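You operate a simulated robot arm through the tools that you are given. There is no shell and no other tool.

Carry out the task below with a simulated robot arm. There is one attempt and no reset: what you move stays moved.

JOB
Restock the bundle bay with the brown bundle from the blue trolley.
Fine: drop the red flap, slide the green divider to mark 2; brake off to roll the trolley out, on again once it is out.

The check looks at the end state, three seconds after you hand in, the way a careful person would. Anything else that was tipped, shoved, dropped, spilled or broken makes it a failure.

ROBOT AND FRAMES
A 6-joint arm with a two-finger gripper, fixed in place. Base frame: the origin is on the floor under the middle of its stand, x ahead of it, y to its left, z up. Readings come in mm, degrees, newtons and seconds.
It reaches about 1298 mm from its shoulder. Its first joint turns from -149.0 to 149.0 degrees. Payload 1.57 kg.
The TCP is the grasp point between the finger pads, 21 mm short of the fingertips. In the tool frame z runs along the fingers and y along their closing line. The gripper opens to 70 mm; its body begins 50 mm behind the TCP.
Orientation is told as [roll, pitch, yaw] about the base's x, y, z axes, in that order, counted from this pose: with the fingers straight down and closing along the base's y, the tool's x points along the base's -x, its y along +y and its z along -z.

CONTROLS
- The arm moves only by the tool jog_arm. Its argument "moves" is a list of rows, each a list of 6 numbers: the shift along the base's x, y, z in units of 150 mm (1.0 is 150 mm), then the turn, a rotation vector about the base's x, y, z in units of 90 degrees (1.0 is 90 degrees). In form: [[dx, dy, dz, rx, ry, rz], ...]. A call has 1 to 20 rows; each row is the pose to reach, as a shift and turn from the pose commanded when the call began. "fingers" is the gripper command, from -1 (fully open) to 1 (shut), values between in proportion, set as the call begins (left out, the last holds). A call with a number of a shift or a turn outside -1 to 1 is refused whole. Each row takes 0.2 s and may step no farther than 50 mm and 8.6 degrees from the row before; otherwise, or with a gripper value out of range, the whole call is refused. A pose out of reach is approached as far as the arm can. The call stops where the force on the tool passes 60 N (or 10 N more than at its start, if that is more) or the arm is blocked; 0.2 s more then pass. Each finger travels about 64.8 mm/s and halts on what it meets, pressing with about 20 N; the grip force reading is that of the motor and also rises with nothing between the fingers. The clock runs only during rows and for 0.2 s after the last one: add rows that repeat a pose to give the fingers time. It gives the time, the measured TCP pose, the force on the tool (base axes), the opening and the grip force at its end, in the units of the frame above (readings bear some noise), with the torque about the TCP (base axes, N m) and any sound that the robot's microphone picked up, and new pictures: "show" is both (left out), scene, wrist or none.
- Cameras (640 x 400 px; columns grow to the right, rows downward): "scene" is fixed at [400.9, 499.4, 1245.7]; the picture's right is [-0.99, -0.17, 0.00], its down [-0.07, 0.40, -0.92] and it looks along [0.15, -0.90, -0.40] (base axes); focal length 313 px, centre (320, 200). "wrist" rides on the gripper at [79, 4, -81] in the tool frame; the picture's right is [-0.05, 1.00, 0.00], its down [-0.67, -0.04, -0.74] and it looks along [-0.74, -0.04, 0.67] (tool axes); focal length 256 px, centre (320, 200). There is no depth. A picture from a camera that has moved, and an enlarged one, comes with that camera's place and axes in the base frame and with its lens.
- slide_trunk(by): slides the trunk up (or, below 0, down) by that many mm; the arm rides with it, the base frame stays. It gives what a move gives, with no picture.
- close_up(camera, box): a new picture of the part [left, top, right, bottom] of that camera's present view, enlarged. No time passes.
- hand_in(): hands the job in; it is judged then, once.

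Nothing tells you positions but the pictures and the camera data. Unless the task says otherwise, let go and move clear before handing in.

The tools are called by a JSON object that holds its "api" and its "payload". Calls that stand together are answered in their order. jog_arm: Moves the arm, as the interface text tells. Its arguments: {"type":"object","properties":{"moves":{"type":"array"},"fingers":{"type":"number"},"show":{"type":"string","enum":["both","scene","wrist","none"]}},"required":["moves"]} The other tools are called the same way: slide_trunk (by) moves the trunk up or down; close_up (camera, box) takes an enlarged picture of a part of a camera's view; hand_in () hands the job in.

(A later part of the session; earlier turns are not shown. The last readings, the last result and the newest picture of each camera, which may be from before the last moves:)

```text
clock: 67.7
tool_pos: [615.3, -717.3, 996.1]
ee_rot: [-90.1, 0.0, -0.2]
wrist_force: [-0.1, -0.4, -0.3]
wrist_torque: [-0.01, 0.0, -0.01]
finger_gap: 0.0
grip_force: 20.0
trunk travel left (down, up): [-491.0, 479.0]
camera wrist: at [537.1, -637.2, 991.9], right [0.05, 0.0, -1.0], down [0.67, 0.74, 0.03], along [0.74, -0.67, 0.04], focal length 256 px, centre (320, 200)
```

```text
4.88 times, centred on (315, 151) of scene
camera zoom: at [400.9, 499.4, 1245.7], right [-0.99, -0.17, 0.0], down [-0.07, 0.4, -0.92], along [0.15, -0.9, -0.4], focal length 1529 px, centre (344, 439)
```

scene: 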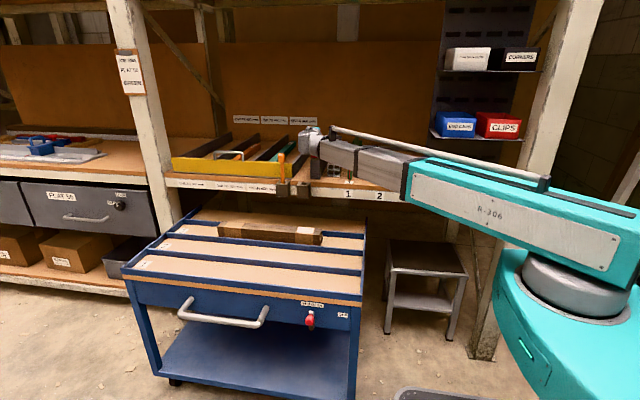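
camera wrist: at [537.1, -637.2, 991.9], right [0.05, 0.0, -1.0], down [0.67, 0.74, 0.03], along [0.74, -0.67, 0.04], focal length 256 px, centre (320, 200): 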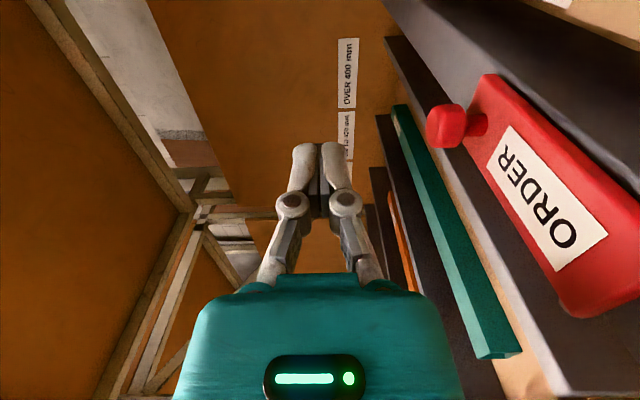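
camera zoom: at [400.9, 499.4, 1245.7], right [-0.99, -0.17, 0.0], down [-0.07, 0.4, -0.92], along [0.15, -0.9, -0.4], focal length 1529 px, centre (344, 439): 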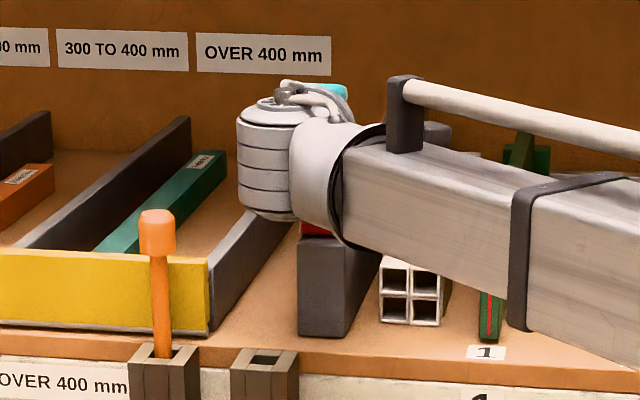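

The flap has dropped flat onto the wall top. I'll retreat straight back, raise the trunk, then turn the fingers down for the divider handle.

{"api": "jog_arm", "payload": {"moves": [[0, 0.3, 0, 0, 0, 0], [0, 0.6, 0, 0, 0, 0], [0, 0.9, 0, 0, 0, 0], [0, 1.0, 0, 0, 0, 0]], "show": "none"}}

{"api": "slide_trunk", "payload": {"by": 180}}

{"api": "jog_arm", "payload": {"moves": [[0, 0.0127, -0.178, 0.0911, 0, 0], [0, 0.0507, -0.352, 0.1822, 0, 0], [0, 0.1133, -0.519, 0.2733, 0, 0], [0, 0.1987, -0.675, 0.3644, 0, 0], [0, 0.306, -0.818, 0.4556, 0, 0]], "show": "none"}}

{"api": "jog_arm", "payload": {"moves": [[0, 0.126, -0.126, 0.0911, 0, 0], [0, 0.269, -0.2325, 0.1822, 0, 0], [0, 0.426, -0.3174, 0.2733, 0, 0], [0, 0.593, -0.379, 0.3644, 0, 0], [0, 0.767, -0.4167, 0.4556, 0, 0], [0, 0.941, -0.4287, 0.5444, 0, 0]]}}

```text
clock: 68.7
tool_pos: [614.4, -567.0, 995.4]
ee_rot: [-90.2, -0.1, -0.2]
wrist_force: [0.3, 0.8, -0.2]
wrist_torque: [-0.02, 0.03, 0.03]
finger_gap: 0.0
grip_force: 20.4
trunk travel left (down, up): [-491.0, 479.0]
```

```text
clock: 70.7
tool_pos: [615.9, -568.1, 1176.7]
ee_rot: [-90.1, 0.0, -0.2]
wrist_force: [0.1, -0.8, -0.2]
wrist_torque: [-0.01, -0.03, 0.01]
finger_gap: 0.0
grip_force: 19.7
trunk travel left (down, up): [-671.0, 299.0]
```

```text
clock: 71.8
tool_pos: [615.2, -523.3, 1053.4]
ee_rot: [-49.0, 0.3, 0.0]
wrist_force: [-0.5, 0.1, -0.3]
wrist_torque: [0.0, 0.02, -0.01]
finger_gap: 0.0
grip_force: 20.4
trunk travel left (down, up): [-671.0, 299.0]
```

```text
clock: 73.2
tool_pos: [616.7, -381.1, 988.4]
ee_rot: [0.1, 0.2, 0.0]
wrist_force: [-1.3, 0.0, -0.9]
wrist_torque: [0.02, 0.02, 0.02]
finger_gap: 0.1
grip_force: 20.1
trunk travel left (down, up): [-671.0, 299.0]
camera wrist: at [537.4, -378.2, 1071.3], right [0.05, 1.0, 0.0], down [0.67, -0.03, 0.74], along [0.74, -0.04, -0.67], focal length 256 px, centre (320, 200)
```

scene: 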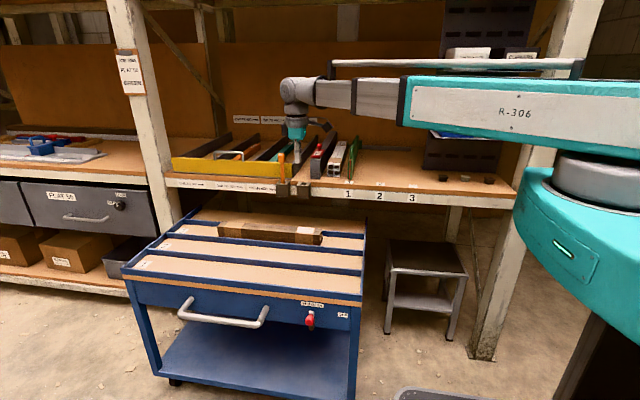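
wrist: 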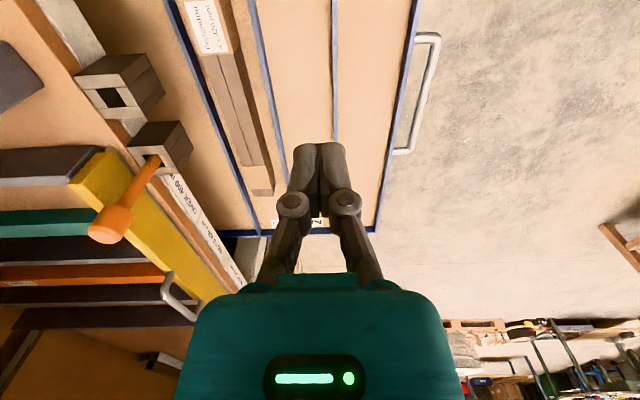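

Good overview of the trolley from above. I'll zoom on the bundle.

{"api": "close_up", "payload": {"camera": "wrist", "box": [160, 0, 440, 240]}}

{"api": "close_up", "payload": {"camera": "scene", "box": [200, 205, 340, 255]}}

{"api": "close_up", "payload": {"camera": "scene", "box": [270, 125, 400, 206]}}

```text
1.67 times, centred on (300, 120) of wrist
camera zoom: at [537.4, -378.2, 1071.3], right [0.05, 1.0, 0.0], down [0.67, -0.03, 0.74], along [0.74, -0.04, -0.67], focal length 427 px, centre (353, 333)
```

zoom: 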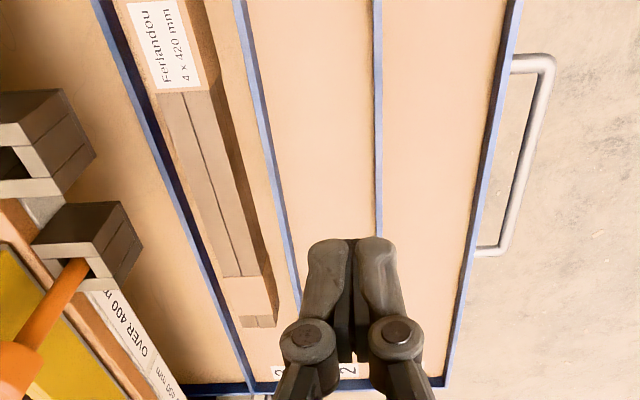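

```text
4.57 times, centred on (270, 230) of scene
camera zoom: at [400.9, 499.4, 1245.7], right [-0.99, -0.17, 0.0], down [-0.07, 0.4, -0.92], along [0.15, -0.9, -0.4], focal length 1433 px, centre (549, 63)
```

zoom: 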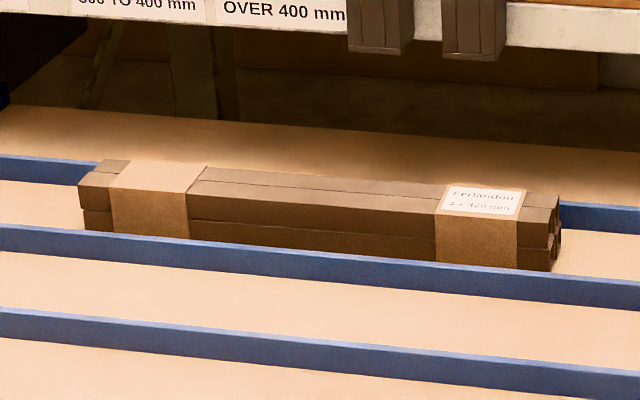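

```text
4.92 times, centred on (335, 166) of scene
camera zoom: at [400.9, 499.4, 1245.7], right [-0.99, -0.17, 0.0], down [-0.07, 0.4, -0.92], along [0.15, -0.9, -0.4], focal length 1543 px, centre (246, 370)
```

zoom: 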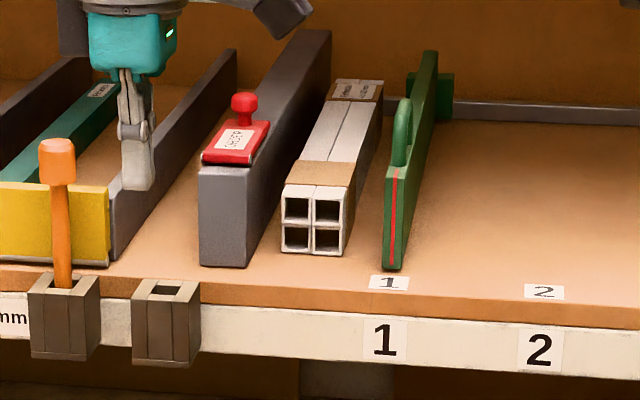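

The bundle is "Ferlandou 4 x 420 mm", matching the white stock already in the bay. Next is the divider: I'll yaw to close along x and move in front of its handle.

{"api": "jog_arm", "payload": {"moves": [[-0.08, 0, 0, 0, 0, -0.0909], [-0.16, -0.05, 0, 0, 0, -0.1818], [-0.24, -0.1, 0, 0, 0, -0.2727], [-0.32, -0.15, 0, 0, 0, -0.3636], [-0.4, -0.2, 0, 0, 0, -0.4545], [-0.5, -0.3, 0, 0, 0, -0.5454], [-0.6, -0.4, 0, 0, 0, -0.6363], [-0.7, -0.5, 0, 0, 0, -0.7272], [-0.8, -0.6, 0, 0, 0, -0.8181], [-0.9, -0.8, 0, 0, 0, -0.909], [-0.95, -1.0, 0, 0, 0, -1.0]], "fingers": -0.2}}

{"api": "close_up", "payload": {"camera": "wrist", "box": [240, 60, 480, 210]}}

```text
clock: 75.7
tool_pos: [472.6, -531.9, 990.3]
ee_rot: [-0.2, 0.3, -90.1]
wrist_force: [0.0, -0.1, 0.6]
wrist_torque: [-0.02, 0.0, -0.02]
finger_gap: 41.8
grip_force: 0.0
trunk travel left (down, up): [-671.0, 299.0]
camera wrist: at [478.4, -453.5, 1071.2], right [1.0, -0.05, 0.0], down [-0.03, -0.67, 0.74], along [-0.04, -0.74, -0.67], focal length 256 px, centre (320, 200)
```

scene: 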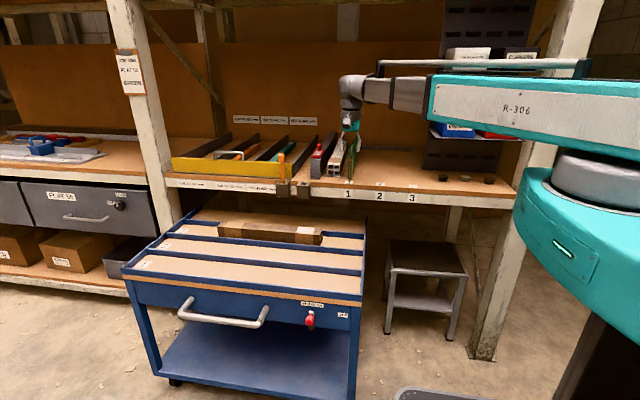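
wrist: 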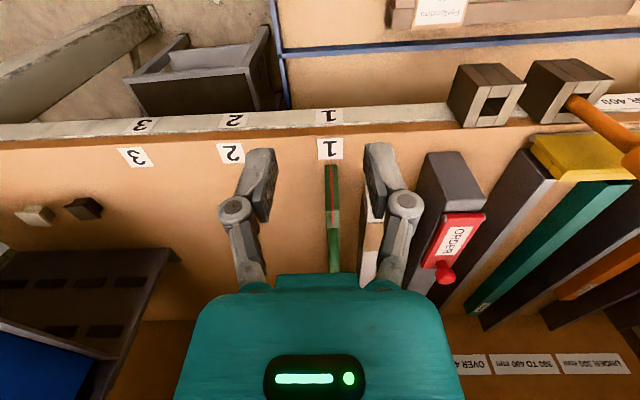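

```text
2.67 times, centred on (360, 135) of wrist
camera zoom: at [478.4, -453.5, 1071.2], right [1.0, -0.05, 0.0], down [-0.03, -0.67, 0.74], along [-0.04, -0.74, -0.67], focal length 683 px, centre (213, 373)
```

zoom: 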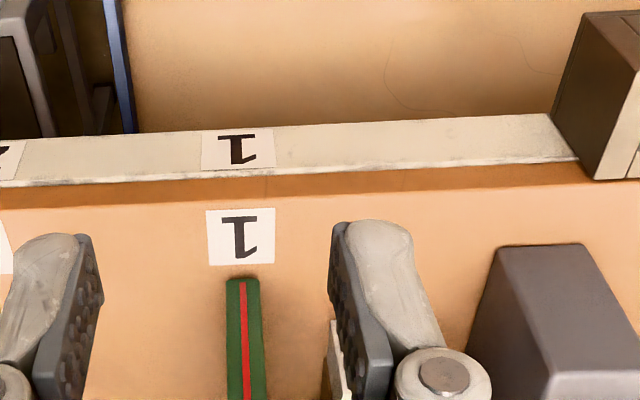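

The divider's red line is right at mark 1 (x ≈ 482), and mark 2 is at x ≈ 362. I'll move over the handle.

{"api": "jog_arm", "payload": {"moves": [[0.03, -0.25, 0, 0, 0, 0], [0.06, -0.5, 0, 0, 0, 0], [0.063, -0.75, 0, 0, 0, 0], [0.063, -1.0, 0, 0, 0, 0]], "show": "none"}}

{"api": "jog_arm", "payload": {"moves": [[0, -0.15, 0, 0, 0, 0], [0, -0.28, 0, 0, 0, 0], [0, -0.28, 0, 0, 0, 0]]}}

{"api": "close_up", "payload": {"camera": "wrist", "box": [200, 80, 440, 230]}}

{"api": "close_up", "payload": {"camera": "scene", "box": [290, 110, 420, 191]}}

```text
clock: 76.7
tool_pos: [481.4, -680.6, 989.3]
ee_rot: [-0.3, 0.1, -89.9]
wrist_force: [-0.5, 0.2, -0.4]
wrist_torque: [0.03, -0.03, 0.0]
finger_gap: 41.9
grip_force: 0.0
trunk travel left (down, up): [-671.0, 299.0]
```

```text
clock: 77.5
tool_pos: [483.1, -721.5, 989.8]
ee_rot: [-0.2, 0.2, -90.0]
wrist_force: [0.8, -0.3, 0.8]
wrist_torque: [-0.01, 0.04, 0.01]
finger_gap: 42.1
grip_force: 0.1
trunk travel left (down, up): [-671.0, 299.0]
camera wrist: at [486.7, -643.5, 1071.2], right [1.0, -0.05, 0.0], down [-0.03, -0.67, 0.74], along [-0.04, -0.74, -0.67], focal length 256 px, centre (320, 200)
```

scene: 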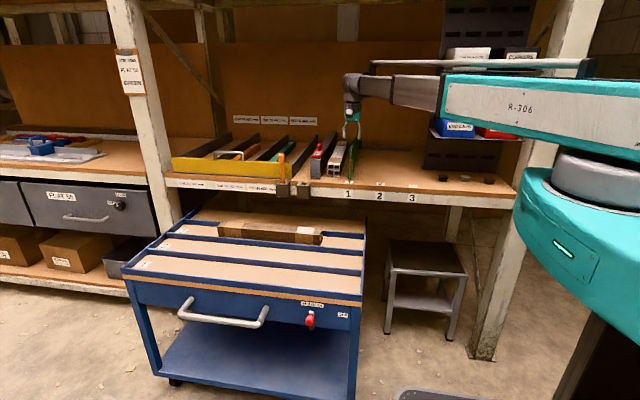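
wrist: 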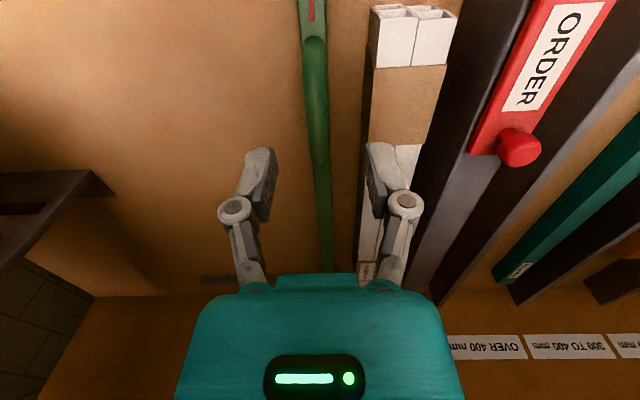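

```text
2.67 times, centred on (320, 155) of wrist
camera zoom: at [486.7, -643.5, 1071.2], right [1.0, -0.05, 0.0], down [-0.03, -0.67, 0.74], along [-0.04, -0.74, -0.67], focal length 683 px, centre (320, 320)
```

zoom: 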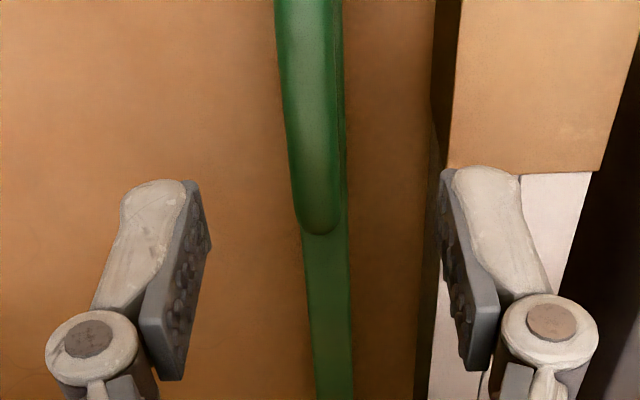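

```text
4.92 times, centred on (355, 150) of scene
camera zoom: at [400.9, 499.4, 1245.7], right [-0.99, -0.17, 0.0], down [-0.07, 0.4, -0.92], along [0.15, -0.9, -0.4], focal length 1543 px, centre (148, 444)
```

zoom: 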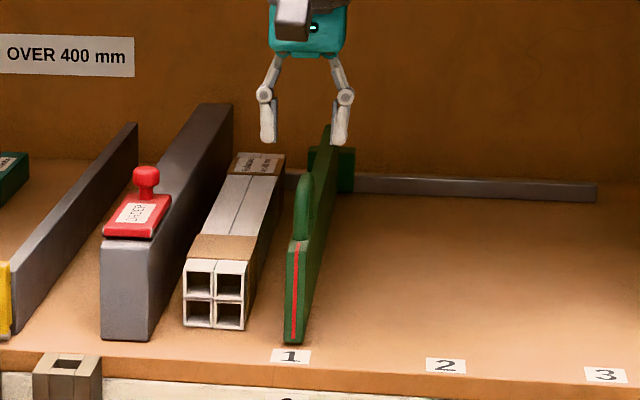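

Centred over the handle (it spans y ≈ -682..-754, top z ≈ 943). I'll lower and grasp it.

{"api": "slide_trunk", "payload": {"by": -61}}

{"api": "jog_arm", "payload": {"moves": [[0, 0, 0, 0, 0, 0], [0, 0, 0, 0, 0, 0], [0, 0, 0, 0, 0, 0]], "fingers": 1}}

{"api": "close_up", "payload": {"camera": "scene", "box": [290, 110, 420, 191]}}

```text
clock: 78.5
tool_pos: [482.7, -722.0, 927.7]
ee_rot: [-0.2, 0.2, -90.0]
wrist_force: [-0.6, -0.4, 0.3]
wrist_torque: [-0.01, 0.0, 0.0]
finger_gap: 42.0
grip_force: 0.0
trunk travel left (down, up): [-610.0, 360.0]
```

```text
clock: 79.3
tool_pos: [479.5, -721.6, 928.6]
ee_rot: [-0.2, 0.2, -89.9]
wrist_force: [-15.9, 1.6, -4.4]
wrist_torque: [-0.16, -0.05, 0.0]
finger_gap: 10.5
grip_force: 32.0
trunk travel left (down, up): [-610.0, 360.0]
camera wrist: at [484.6, -643.4, 1010.6], right [1.0, -0.05, 0.0], down [-0.03, -0.67, 0.74], along [-0.04, -0.74, -0.67], focal length 256 px, centre (320, 200)
```

scene: 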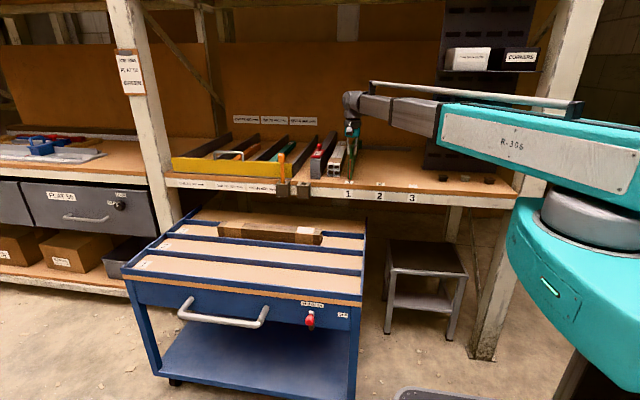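
wrist: 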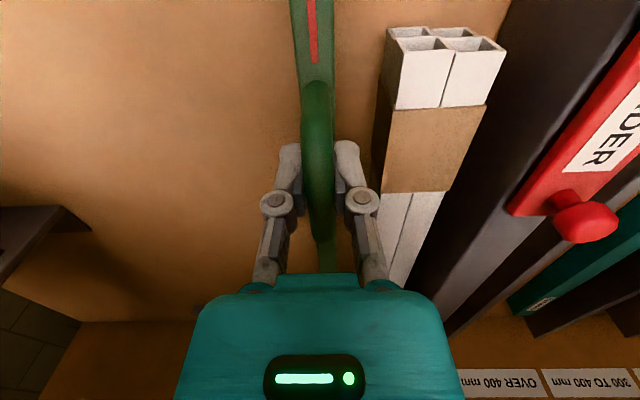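

```text
4.92 times, centred on (355, 150) of scene
camera zoom: at [400.9, 499.4, 1245.7], right [-0.99, -0.17, 0.0], down [-0.07, 0.4, -0.92], along [0.15, -0.9, -0.4], focal length 1543 px, centre (148, 444)
```

zoom: 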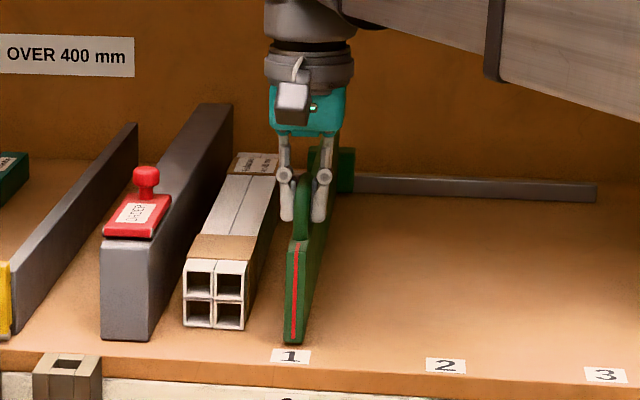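

Handle gripped (10.5 mm). I'll slide it toward mark 2 gently.

{"api": "jog_arm", "payload": {"moves": [[-0.03, 0, 0, 0, 0, 0], [-0.08, 0, 0, 0, 0, 0], [-0.14, 0, 0, 0, 0, 0], [-0.21, 0, 0, 0, 0, 0], [-0.28, 0, 0, 0, 0, 0], [-0.35, 0, 0, 0, 0, 0], [-0.42, 0, 0, 0, 0, 0], [-0.49, 0, 0, 0, 0, 0], [-0.56, 0, 0, 0, 0, 0], [-0.63, 0, 0, 0, 0, 0], [-0.69, 0, 0, 0, 0, 0], [-0.74, 0, 0, 0, 0, 0], [-0.78, 0, 0, 0, 0, 0], [-0.8, 0, 0, 0, 0, 0]]}}

{"api": "close_up", "payload": {"camera": "scene", "box": [310, 120, 440, 201]}}

{"api": "close_up", "payload": {"camera": "wrist", "box": [240, 0, 400, 100]}}

```text
clock: 82.3
tool_pos: [360.9, -721.7, 929.1]
ee_rot: [-0.1, 0.2, -90.0]
wrist_force: [-3.2, -1.9, 5.5]
wrist_torque: [-0.74, -0.02, -0.04]
finger_gap: 10.5
grip_force: 31.7
trunk travel left (down, up): [-610.0, 360.0]
camera wrist: at [365.4, -643.3, 1010.5], right [1.0, -0.05, 0.0], down [-0.03, -0.67, 0.74], along [-0.04, -0.74, -0.67], focal length 256 px, centre (320, 200)
```

scene: 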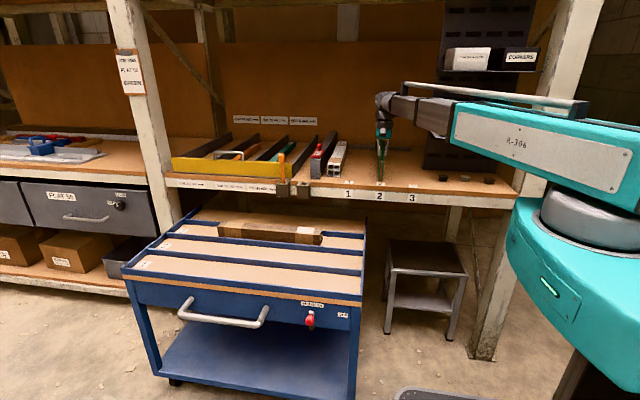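
wrist: 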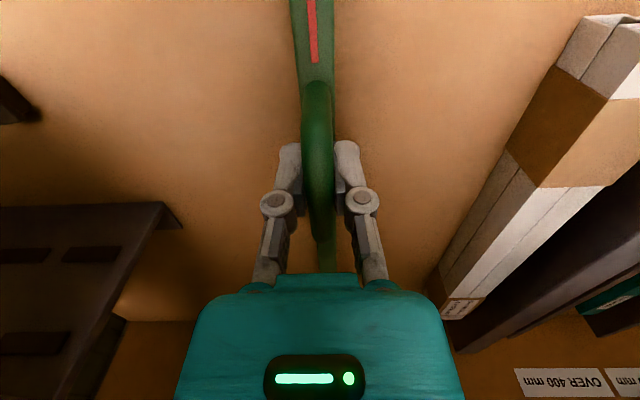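

```text
4.92 times, centred on (375, 160) of scene
camera zoom: at [400.9, 499.4, 1245.7], right [-0.99, -0.17, 0.0], down [-0.07, 0.4, -0.92], along [0.15, -0.9, -0.4], focal length 1543 px, centre (49, 394)
```

zoom: 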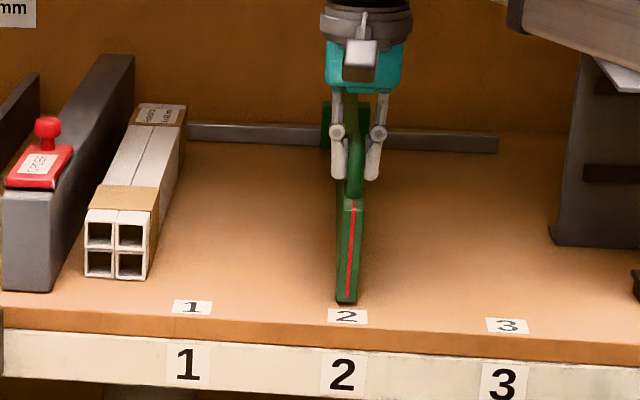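

```text
4.00 times, centred on (320, 50) of wrist
camera zoom: at [365.4, -643.3, 1010.5], right [1.0, -0.05, 0.0], down [-0.03, -0.67, 0.74], along [-0.04, -0.74, -0.67], focal length 1024 px, centre (320, 800)
```

zoom: 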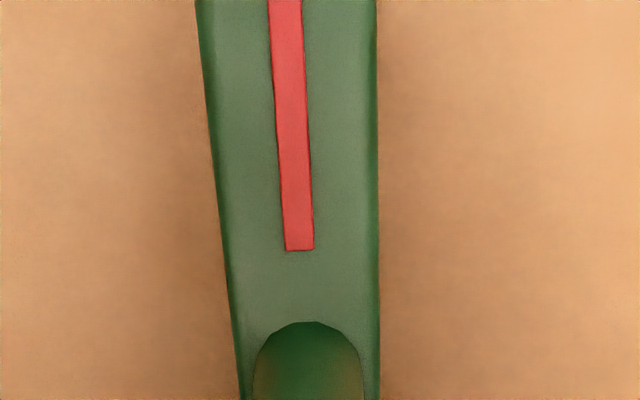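

The divider is at mark 2. I'll release, lift straight up, and back off to check the alignment from the front.

{"api": "jog_arm", "payload": {"moves": [[0, 0, 0, 0, 0, 0], [0, 0, 0, 0, 0, 0], [0, 0, 0, 0, 0, 0]], "fingers": -0.2, "show": "none"}}

{"api": "slide_trunk", "payload": {"by": 65}}

{"api": "jog_arm", "payload": {"moves": [[0, 0.3, 0, 0, 0, 0], [0, 0.6, 0, 0, 0, 0], [0, 0.9, 0, 0, 0, 0], [0.1, 1.0, 0, 0, 0, 0]]}}

{"api": "close_up", "payload": {"camera": "wrist", "box": [240, 60, 480, 210]}}

```text
clock: 83.1
tool_pos: [362.4, -722.8, 929.3]
ee_rot: [-0.2, 0.2, -90.0]
wrist_force: [-0.4, -0.4, -0.1]
wrist_torque: [-0.02, -0.03, 0.0]
finger_gap: 41.9
grip_force: 0.1
trunk travel left (down, up): [-610.0, 360.0]
```

```text
clock: 84.1
tool_pos: [361.9, -721.8, 992.8]
ee_rot: [-0.2, 0.1, -90.0]
wrist_force: [0.5, 0.2, 1.3]
wrist_torque: [-0.02, 0.01, 0.0]
finger_gap: 42.1
grip_force: 0.0
trunk travel left (down, up): [-675.0, 295.0]
```

```text
clock: 85.1
tool_pos: [378.5, -571.1, 993.4]
ee_rot: [0.0, 0.2, -90.1]
wrist_force: [-0.1, 0.4, -0.3]
wrist_torque: [-0.07, -0.02, 0.02]
finger_gap: 41.9
grip_force: 0.1
trunk travel left (down, up): [-675.0, 295.0]
camera wrist: at [381.3, -492.1, 1075.3], right [1.0, -0.05, 0.0], down [-0.03, -0.67, 0.74], along [-0.04, -0.74, -0.67], focal length 256 px, centre (320, 200)
```

scene: 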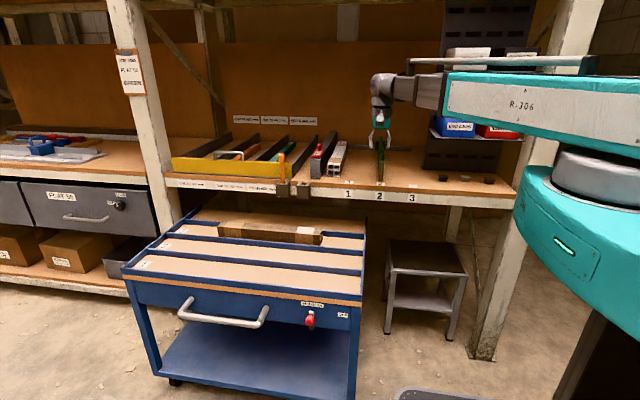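
wrist: 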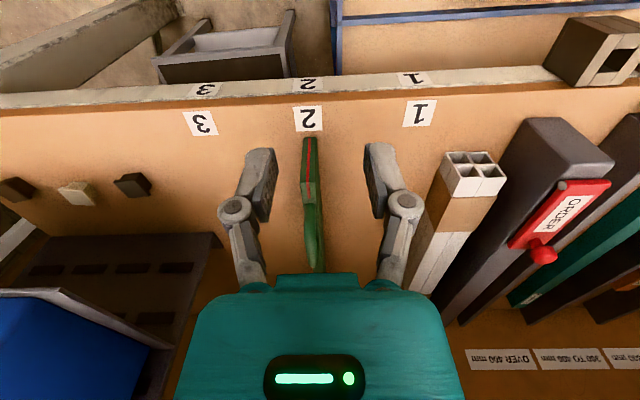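

```text
2.67 times, centred on (360, 135) of wrist
camera zoom: at [381.3, -492.1, 1075.3], right [1.0, -0.05, 0.0], down [-0.03, -0.67, 0.74], along [-0.04, -0.74, -0.67], focal length 683 px, centre (213, 373)
```

zoom: 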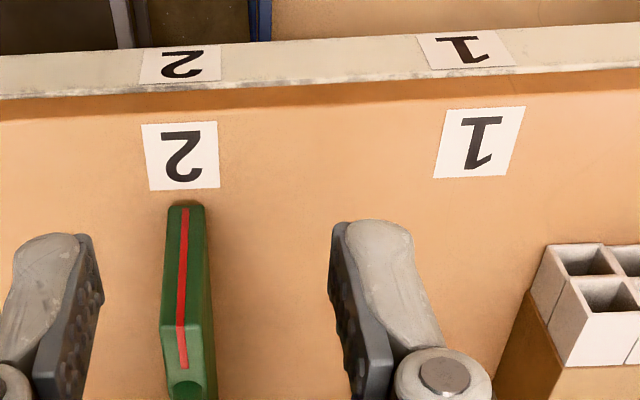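

The divider line matches mark 2 within about 1 mm. Now the bundle: I'll swing back over the trolley with yaw 0 (closing along y), staying high, and look down on lane 3.

{"api": "jog_arm", "payload": {"moves": [[0, 0.1, 0, 0, 0, 0.0909], [0.05, 0.3, 0, 0, 0, 0.1818], [0.1, 0.5, 0, 0, 0, 0.2727], [0.2, 0.7, 0, 0, 0, 0.3636], [0.3, 0.85, 0, 0, 0, 0.4545], [0.4, 0.9, 0, 0, 0, 0.5454], [0.5, 0.9, 0, 0, 0, 0.6363], [0.6, 0.9, 0, 0, 0, 0.7272], [0.7, 0.9, 0, 0, 0, 0.8181], [0.85, 0.9, 0, 0, 0, 0.909], [1.0, 0.9, 0, 0, 0, 1.0]], "fingers": -1, "show": "none"}}

{"api": "jog_arm", "payload": {"moves": [[0.3, 0, 0, 0, 0, 0], [0.6, 0, 0, 0, 0, 0], [0.9, 0, 0, 0, 0, 0], [1.0, 0, 0, 0, 0, 0]]}}

{"api": "close_up", "payload": {"camera": "wrist", "box": [60, 0, 380, 200]}}

```text
clock: 87.5
tool_pos: [526.5, -438.2, 993.7]
ee_rot: [0.0, 0.2, 0.2]
wrist_force: [0.0, 0.5, 0.1]
wrist_torque: [0.02, 0.0, 0.02]
finger_gap: 70.0
grip_force: 0.1
trunk travel left (down, up): [-675.0, 295.0]
```

```text
clock: 88.5
tool_pos: [676.6, -438.2, 993.7]
ee_rot: [-0.1, 0.2, 0.0]
wrist_force: [0.3, -0.2, 0.2]
wrist_torque: [0.04, 0.01, 0.02]
finger_gap: 69.9
grip_force: 0.1
trunk travel left (down, up): [-675.0, 295.0]
camera wrist: at [597.6, -433.4, 1075.1], right [0.05, 1.0, 0.0], down [0.67, -0.03, 0.74], along [0.74, -0.04, -0.67], focal length 256 px, centre (320, 200)
```

scene: 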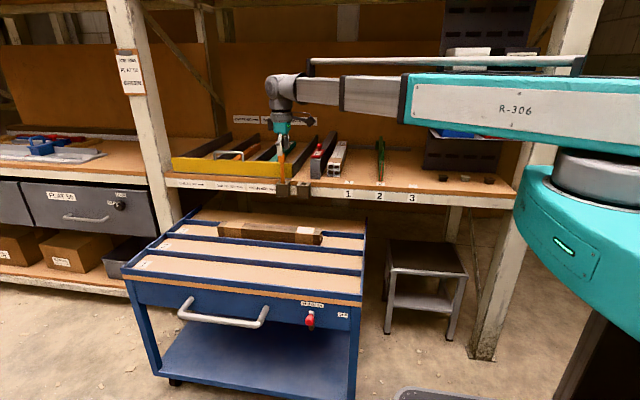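
wrist: 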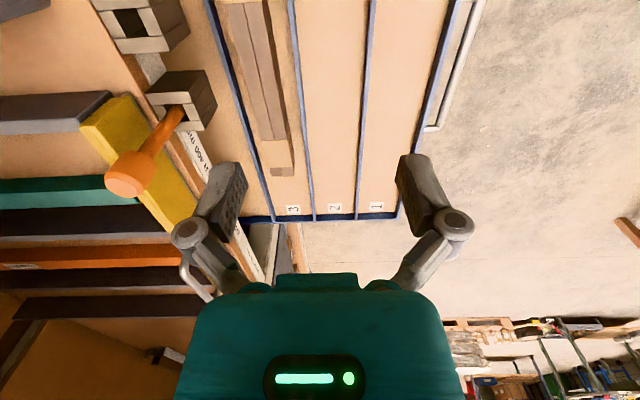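

```text
2.00 times, centred on (220, 100) of wrist
camera zoom: at [597.6, -433.4, 1075.1], right [0.05, 1.0, 0.0], down [0.67, -0.03, 0.74], along [0.74, -0.04, -0.67], focal length 512 px, centre (520, 400)
```

zoom: 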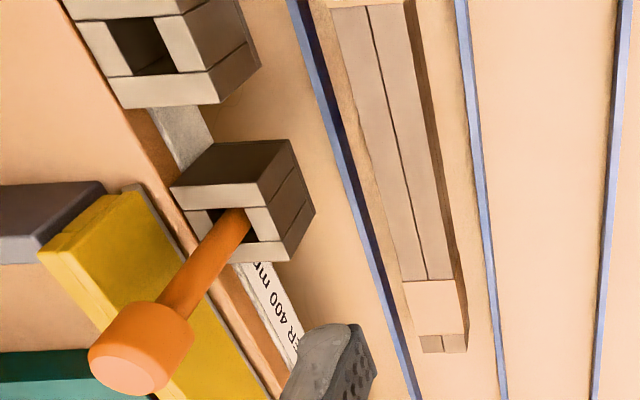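

Lane 3 is about y -594..-484, with the bundle centred at about (770, -537) and its top at z ≈ 655. The bench sockets protrude to y ≈ -573 near x ≈ 718–753, so I'll lean the wrist 25° toward +x. The pads stay flush on the bundle sides while the wrist clears the sockets.

{"api": "jog_arm", "payload": {"moves": [[0.15, 0, 0.0132, 0, 0.0926, 0], [0.35, 0, 0.0524, 0, 0.1852, 0], [0.55, 0, 0.1168, 0, 0.2778, 0], [0.636, 0, 0.1168, 0, 0.2778, 0]], "fingers": -1, "show": "none"}}

{"api": "slide_trunk", "payload": {"by": -300}}

{"api": "jog_arm", "payload": {"moves": [[0, 0, 0, 0, 0, 0]]}}

{"api": "close_up", "payload": {"camera": "wrist", "box": [80, 0, 400, 200]}}

{"api": "close_up", "payload": {"camera": "scene", "box": [190, 140, 350, 240]}}

```text
clock: 89.5
tool_pos: [773.1, -435.4, 1012.0]
ee_rot: [-0.1, 25.3, 0.0]
wrist_force: [-0.1, -0.4, 0.6]
wrist_torque: [-0.01, 0.02, 0.0]
finger_gap: 70.1
grip_force: 0.0
trunk travel left (down, up): [-675.0, 295.0]
```

```text
clock: 92.5
tool_pos: [772.1, -437.3, 711.1]
ee_rot: [-0.1, 25.3, 0.0]
wrist_force: [-0.5, 0.0, 0.5]
wrist_torque: [-0.01, 0.02, -0.03]
finger_gap: 70.0
grip_force: 0.0
trunk travel left (down, up): [-375.0, 595.0]
```

```text
clock: 92.9
tool_pos: [772.7, -436.7, 711.1]
ee_rot: [-0.1, 25.2, 0.0]
wrist_force: [-0.3, -0.6, 0.1]
wrist_torque: [-0.01, 0.01, -0.04]
finger_gap: 69.9
grip_force: 0.1
trunk travel left (down, up): [-375.0, 595.0]
camera wrist: at [734.7, -433.0, 818.7], right [0.05, 1.0, -0.02], down [0.92, -0.03, 0.39], along [0.39, -0.04, -0.92], focal length 256 px, centre (320, 200)
```

scene: 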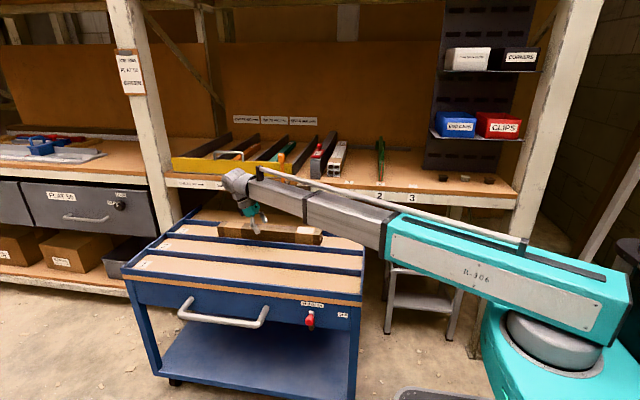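
wrist: 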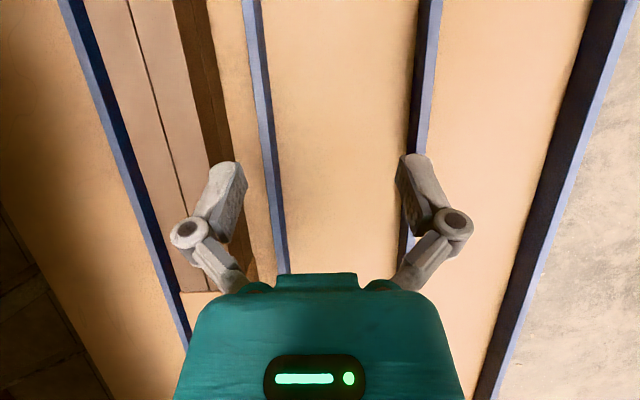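

```text
2.00 times, centred on (240, 100) of wrist
camera zoom: at [734.7, -433.0, 818.7], right [0.05, 1.0, -0.02], down [0.92, -0.03, 0.39], along [0.39, -0.04, -0.92], focal length 512 px, centre (480, 400)
```

zoom: 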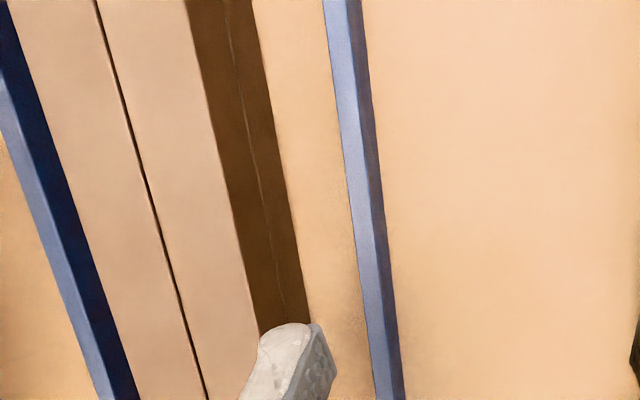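

```text
4.00 times, centred on (270, 190) of scene
camera zoom: at [400.9, 499.4, 1245.7], right [-0.99, -0.17, 0.0], down [-0.07, 0.4, -0.92], along [0.15, -0.9, -0.4], focal length 1254 px, centre (520, 240)
```

zoom: 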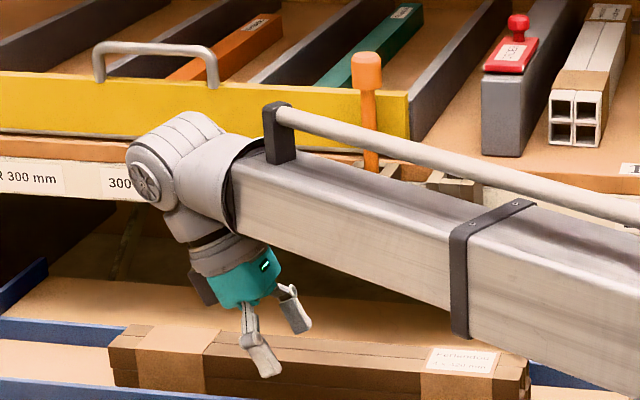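

Everything clears. I'll lower slightly, then move over the bundle (y ≈ -536).

{"api": "slide_trunk", "payload": {"by": -16}}

{"api": "jog_arm", "payload": {"moves": [[0, -0.15, 0, 0, 0, 0], [0, -0.3, 0, 0, 0, 0], [0, -0.45, 0, 0, 0, 0], [0, -0.58, 0, 0, 0, 0], [0, -0.665, 0, 0, 0, 0]]}}

{"api": "close_up", "payload": {"camera": "wrist", "box": [160, 60, 480, 260]}}

{"api": "close_up", "payload": {"camera": "scene", "box": [190, 140, 350, 240]}}

```text
clock: 93.5
tool_pos: [773.0, -437.1, 694.3]
ee_rot: [-0.1, 25.2, 0.0]
wrist_force: [0.3, -0.7, -0.1]
wrist_torque: [0.04, -0.01, -0.02]
finger_gap: 70.1
grip_force: 0.1
trunk travel left (down, up): [-359.0, 611.0]
```

```text
clock: 94.7
tool_pos: [772.3, -537.0, 694.0]
ee_rot: [0.0, 25.2, 0.2]
wrist_force: [-0.5, 0.1, 0.4]
wrist_torque: [0.01, 0.02, -0.03]
finger_gap: 70.0
grip_force: 0.0
trunk travel left (down, up): [-359.0, 611.0]
camera wrist: at [734.8, -533.6, 802.7], right [0.05, 1.0, -0.02], down [0.92, -0.03, 0.39], along [0.39, -0.04, -0.92], focal length 256 px, centre (320, 200)
```

scene: 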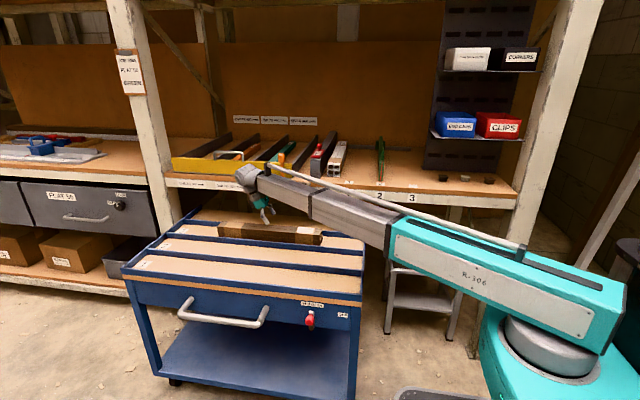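
wrist: 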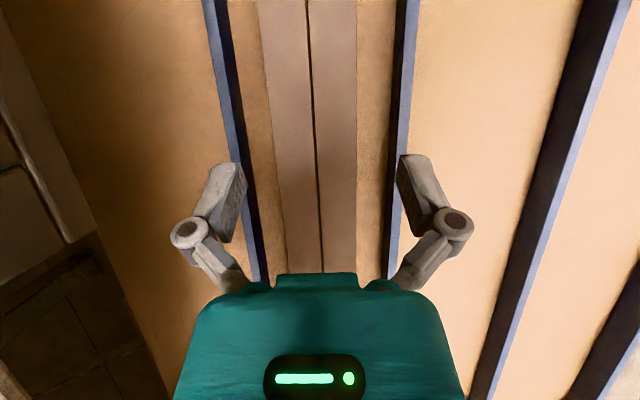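

```text
2.00 times, centred on (320, 160) of wrist
camera zoom: at [734.8, -533.6, 802.7], right [0.05, 1.0, -0.02], down [0.92, -0.03, 0.39], along [0.39, -0.04, -0.92], focal length 512 px, centre (320, 280)
```

zoom: 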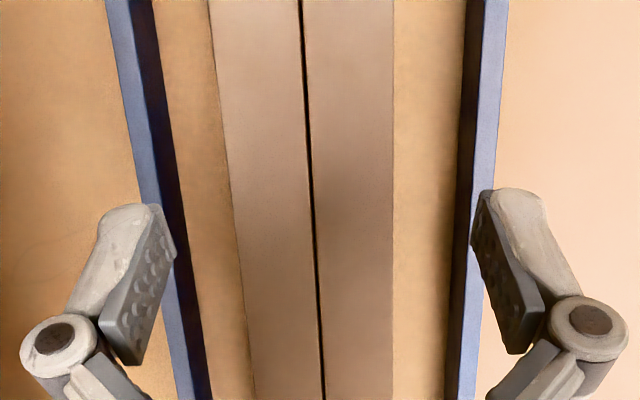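

```text
4.00 times, centred on (270, 190) of scene
camera zoom: at [400.9, 499.4, 1245.7], right [-0.99, -0.17, 0.0], down [-0.07, 0.4, -0.92], along [0.15, -0.9, -0.4], focal length 1254 px, centre (520, 240)
```

zoom: 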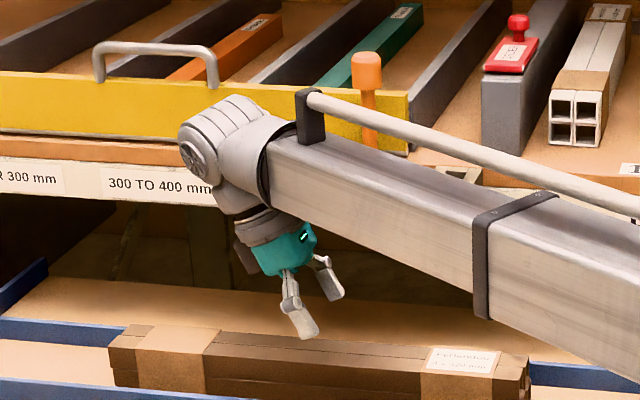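

Centred within about 4 mm. I'll nudge y by -4 mm and descend around the bundle in two steps, watching forces.

{"api": "jog_arm", "payload": {"moves": [[0, -0.027, 0, 0, 0, 0], [0, -0.027, 0, 0, 0, 0]], "show": "none"}}

{"api": "slide_trunk", "payload": {"by": -36}}

{"api": "jog_arm", "payload": {"moves": [[0, 0, 0, 0, 0, 0]], "show": "wrist"}}

{"api": "close_up", "payload": {"camera": "scene", "box": [190, 140, 350, 240]}}

```text
clock: 95.3
tool_pos: [771.5, -540.7, 695.4]
ee_rot: [-0.2, 25.2, 0.0]
wrist_force: [0.1, 0.8, -0.5]
wrist_torque: [-0.01, 0.03, 0.01]
finger_gap: 69.9
grip_force: 0.0
trunk travel left (down, up): [-359.0, 611.0]
```

```text
clock: 96.1
tool_pos: [772.0, -541.4, 659.5]
ee_rot: [-0.2, 25.2, 0.0]
wrist_force: [-0.8, -0.5, 0.3]
wrist_torque: [-0.01, 0.01, -0.03]
finger_gap: 70.1
grip_force: 0.0
trunk travel left (down, up): [-323.0, 647.0]
```

```text
clock: 96.5
tool_pos: [771.3, -541.0, 658.4]
ee_rot: [-0.2, 25.2, 0.1]
wrist_force: [0.1, -0.2, 0.7]
wrist_torque: [0.0, -0.01, 0.01]
finger_gap: 69.9
grip_force: 0.0
trunk travel left (down, up): [-323.0, 647.0]
camera wrist: at [734.7, -537.2, 766.7], right [0.05, 1.0, -0.02], down [0.92, -0.03, 0.39], along [0.39, -0.04, -0.92], focal length 256 px, centre (320, 200)
```

wrist: 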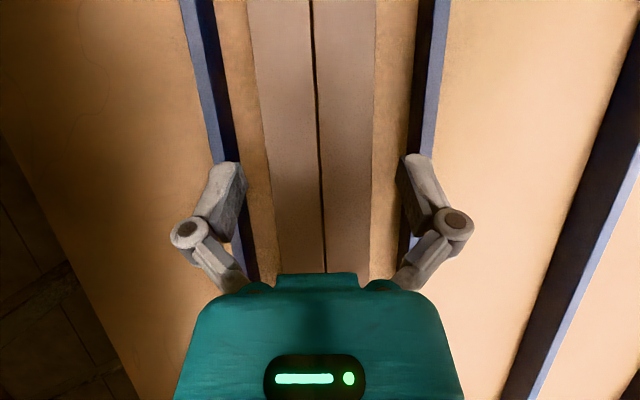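

```text
4.00 times, centred on (270, 190) of scene
camera zoom: at [400.9, 499.4, 1245.7], right [-0.99, -0.17, 0.0], down [-0.07, 0.4, -0.92], along [0.15, -0.9, -0.4], focal length 1254 px, centre (520, 240)
```

zoom: 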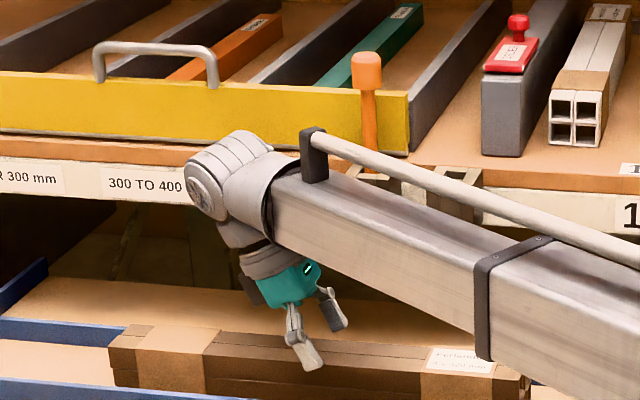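

Well centred. Final descent to grasp height, then close.

{"api": "slide_trunk", "payload": {"by": -20}}

{"api": "jog_arm", "payload": {"moves": [[0, 0, 0, 0, 0, 0], [0, 0, 0, 0, 0, 0], [0, 0, 0, 0, 0, 0], [0, 0, 0, 0, 0, 0]], "fingers": 1}}

{"api": "close_up", "payload": {"camera": "scene", "box": [190, 140, 350, 240]}}

```text
clock: 97.2
tool_pos: [772.0, -540.7, 639.3]
ee_rot: [-0.1, 25.2, 0.1]
wrist_force: [-0.4, -0.5, -0.7]
wrist_torque: [0.03, -0.04, 0.01]
finger_gap: 69.9
grip_force: 0.0
trunk travel left (down, up): [-303.0, 667.0]
```

```text
clock: 98.2
tool_pos: [771.0, -541.4, 639.1]
ee_rot: [-0.1, 25.2, 0.0]
wrist_force: [3.0, -1.3, 4.6]
wrist_torque: [-0.04, -0.08, 0.16]
finger_gap: 53.4
grip_force: 19.9
trunk travel left (down, up): [-303.0, 667.0]
camera wrist: at [734.7, -537.2, 746.9], right [0.05, 1.0, -0.03], down [0.92, -0.03, 0.39], along [0.39, -0.04, -0.92], focal length 256 px, centre (320, 200)
```

scene: 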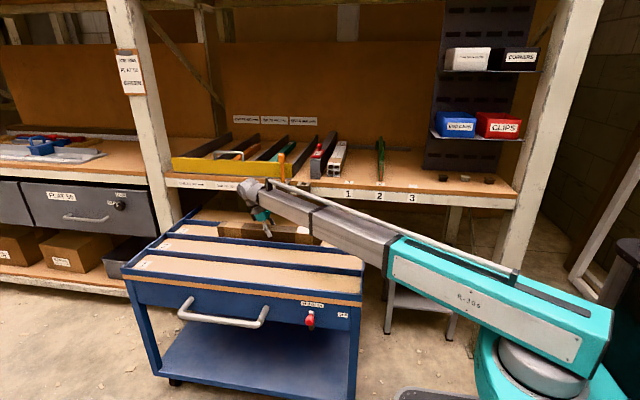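
wrist: 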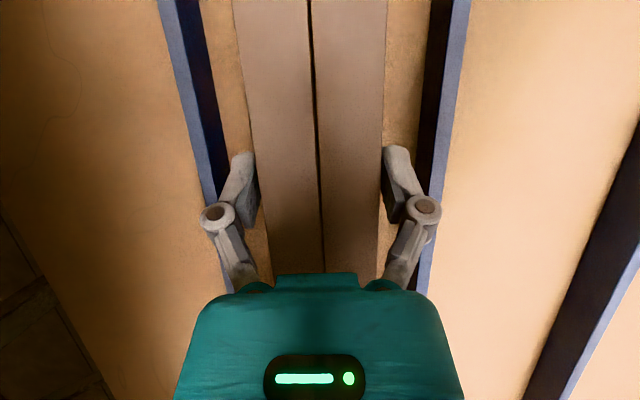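

```text
4.00 times, centred on (270, 190) of scene
camera zoom: at [400.9, 499.4, 1245.7], right [-0.99, -0.17, 0.0], down [-0.07, 0.4, -0.92], along [0.15, -0.9, -0.4], focal length 1254 px, centre (520, 240)
```

zoom: 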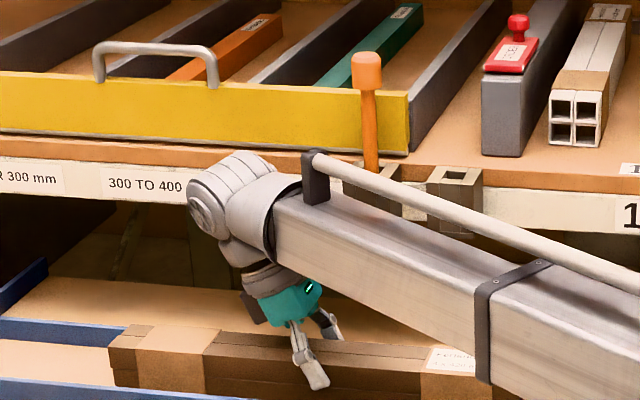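

Grasped (gap 53.4 mm, bundle width). I'll test lift by 20 mm.

{"api": "slide_trunk", "payload": {"by": 20}}

{"api": "jog_arm", "payload": {"moves": [[0, 0, 0, 0, 0, 0], [0, 0, 0, 0, 0, 0]]}}

{"api": "close_up", "payload": {"camera": "scene", "box": [190, 180, 350, 280]}}

```text
clock: 98.9
tool_pos: [771.4, -540.5, 657.8]
ee_rot: [-0.2, 25.1, 0.0]
wrist_force: [-0.1, 1.1, -6.7]
wrist_torque: [-0.01, 0.03, 0.0]
finger_gap: 53.4
grip_force: 20.3
trunk travel left (down, up): [-323.0, 647.0]
```

```text
clock: 99.5
tool_pos: [772.3, -540.5, 658.0]
ee_rot: [-0.1, 25.2, 0.0]
wrist_force: [-0.9, 0.7, -6.7]
wrist_torque: [-0.04, 0.05, 0.03]
finger_gap: 53.5
grip_force: 19.5
trunk travel left (down, up): [-323.0, 647.0]
camera wrist: at [735.0, -537.4, 766.1], right [0.05, 1.0, -0.02], down [0.92, -0.03, 0.39], along [0.39, -0.04, -0.92], focal length 256 px, centre (320, 200)
```

scene: 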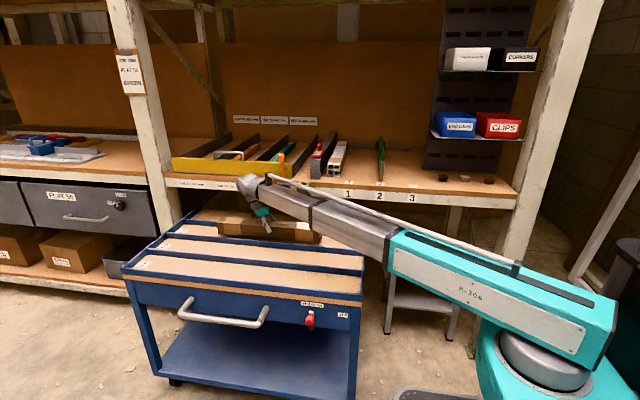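
wrist: 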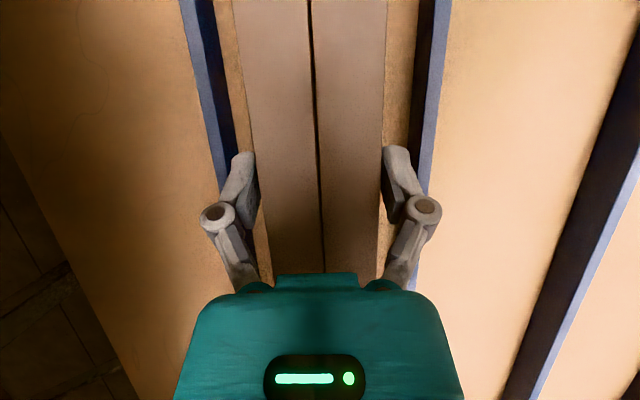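

```text
4.00 times, centred on (270, 230) of scene
camera zoom: at [400.9, 499.4, 1245.7], right [-0.99, -0.17, 0.0], down [-0.07, 0.4, -0.92], along [0.15, -0.9, -0.4], focal length 1254 px, centre (520, 80)
```

zoom: 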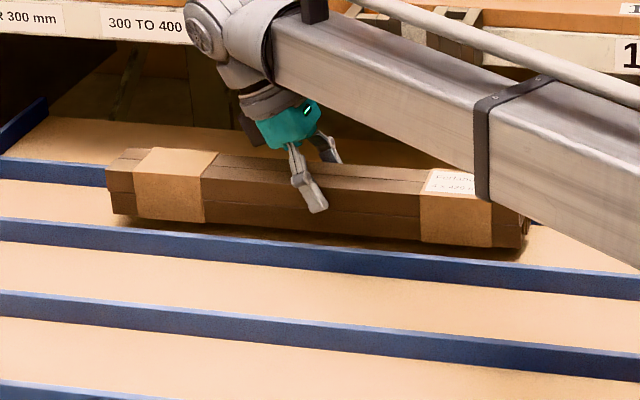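

The lift is clean: 6.7 N load, level, no torque. I'll raise it clear of the lane lips, pull it out in +y, then go up.

{"api": "slide_trunk", "payload": {"by": 42}}

{"api": "jog_arm", "payload": {"moves": [[0, 0.08, 0, 0, 0, 0], [0, 0.22, 0, 0, 0, 0], [0, 0.38, 0, 0, 0, 0], [0, 0.54, 0, 0, 0, 0], [0, 0.7, 0, 0, 0, 0], [0, 0.85, 0, 0, 0, 0], [0, 0.95, 0, 0, 0, 0], [0, 1.0, 0, 0, 0, 0]], "show": "scene"}}

```text
clock: 100.3
tool_pos: [772.7, -541.3, 700.3]
ee_rot: [-0.2, 25.2, 0.0]
wrist_force: [-0.1, 0.3, -6.3]
wrist_torque: [-0.01, 0.03, 0.02]
finger_gap: 53.4
grip_force: 20.7
trunk travel left (down, up): [-365.0, 605.0]
```

```text
clock: 102.1
tool_pos: [771.9, -391.6, 701.0]
ee_rot: [-0.1, 25.3, 0.0]
wrist_force: [0.2, 0.2, -6.6]
wrist_torque: [-0.01, 0.05, 0.02]
finger_gap: 53.3
grip_force: 19.8
trunk travel left (down, up): [-365.0, 605.0]
```

scene: 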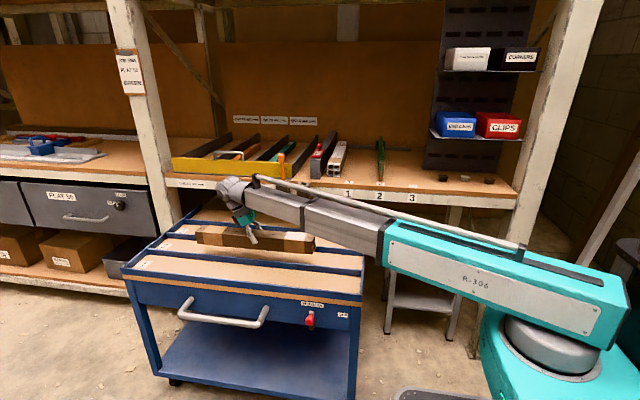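

{"api": "slide_trunk", "payload": {"by": 240}}

{"api": "jog_arm", "payload": {"moves": [[-0.08, 0.06, 0, 0, 0, 0], [-0.22, 0.16, 0, 0, 0, 0], [-0.38, 0.27, 0, 0, 0, 0], [-0.54, 0.38, 0, 0, 0, 0], [-0.7, 0.48, 0, 0, 0, 0], [-0.85, 0.57, 0, 0, 0, 0], [-0.95, 0.63, 0, 0, 0, 0], [-1.0, 0.65, 0, 0, 0, 0]], "show": "scene"}}

```text
clock: 104.6
tool_pos: [771.1, -391.4, 941.5]
ee_rot: [-0.1, 25.3, 0.0]
wrist_force: [0.1, -0.8, -6.9]
wrist_torque: [-0.01, 0.06, 0.02]
finger_gap: 53.7
grip_force: 20.2
trunk travel left (down, up): [-605.0, 365.0]
```

```text
clock: 106.4
tool_pos: [622.3, -293.0, 940.3]
ee_rot: [-0.1, 25.2, 0.0]
wrist_force: [0.3, 0.4, -6.6]
wrist_torque: [0.01, 0.06, 0.03]
finger_gap: 53.4
grip_force: 20.0
trunk travel left (down, up): [-605.0, 365.0]
```

scene: 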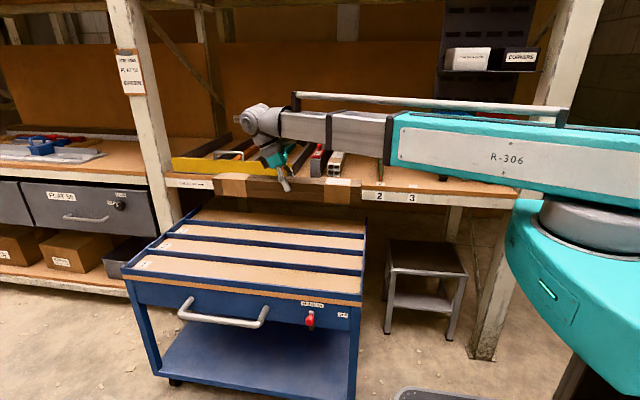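

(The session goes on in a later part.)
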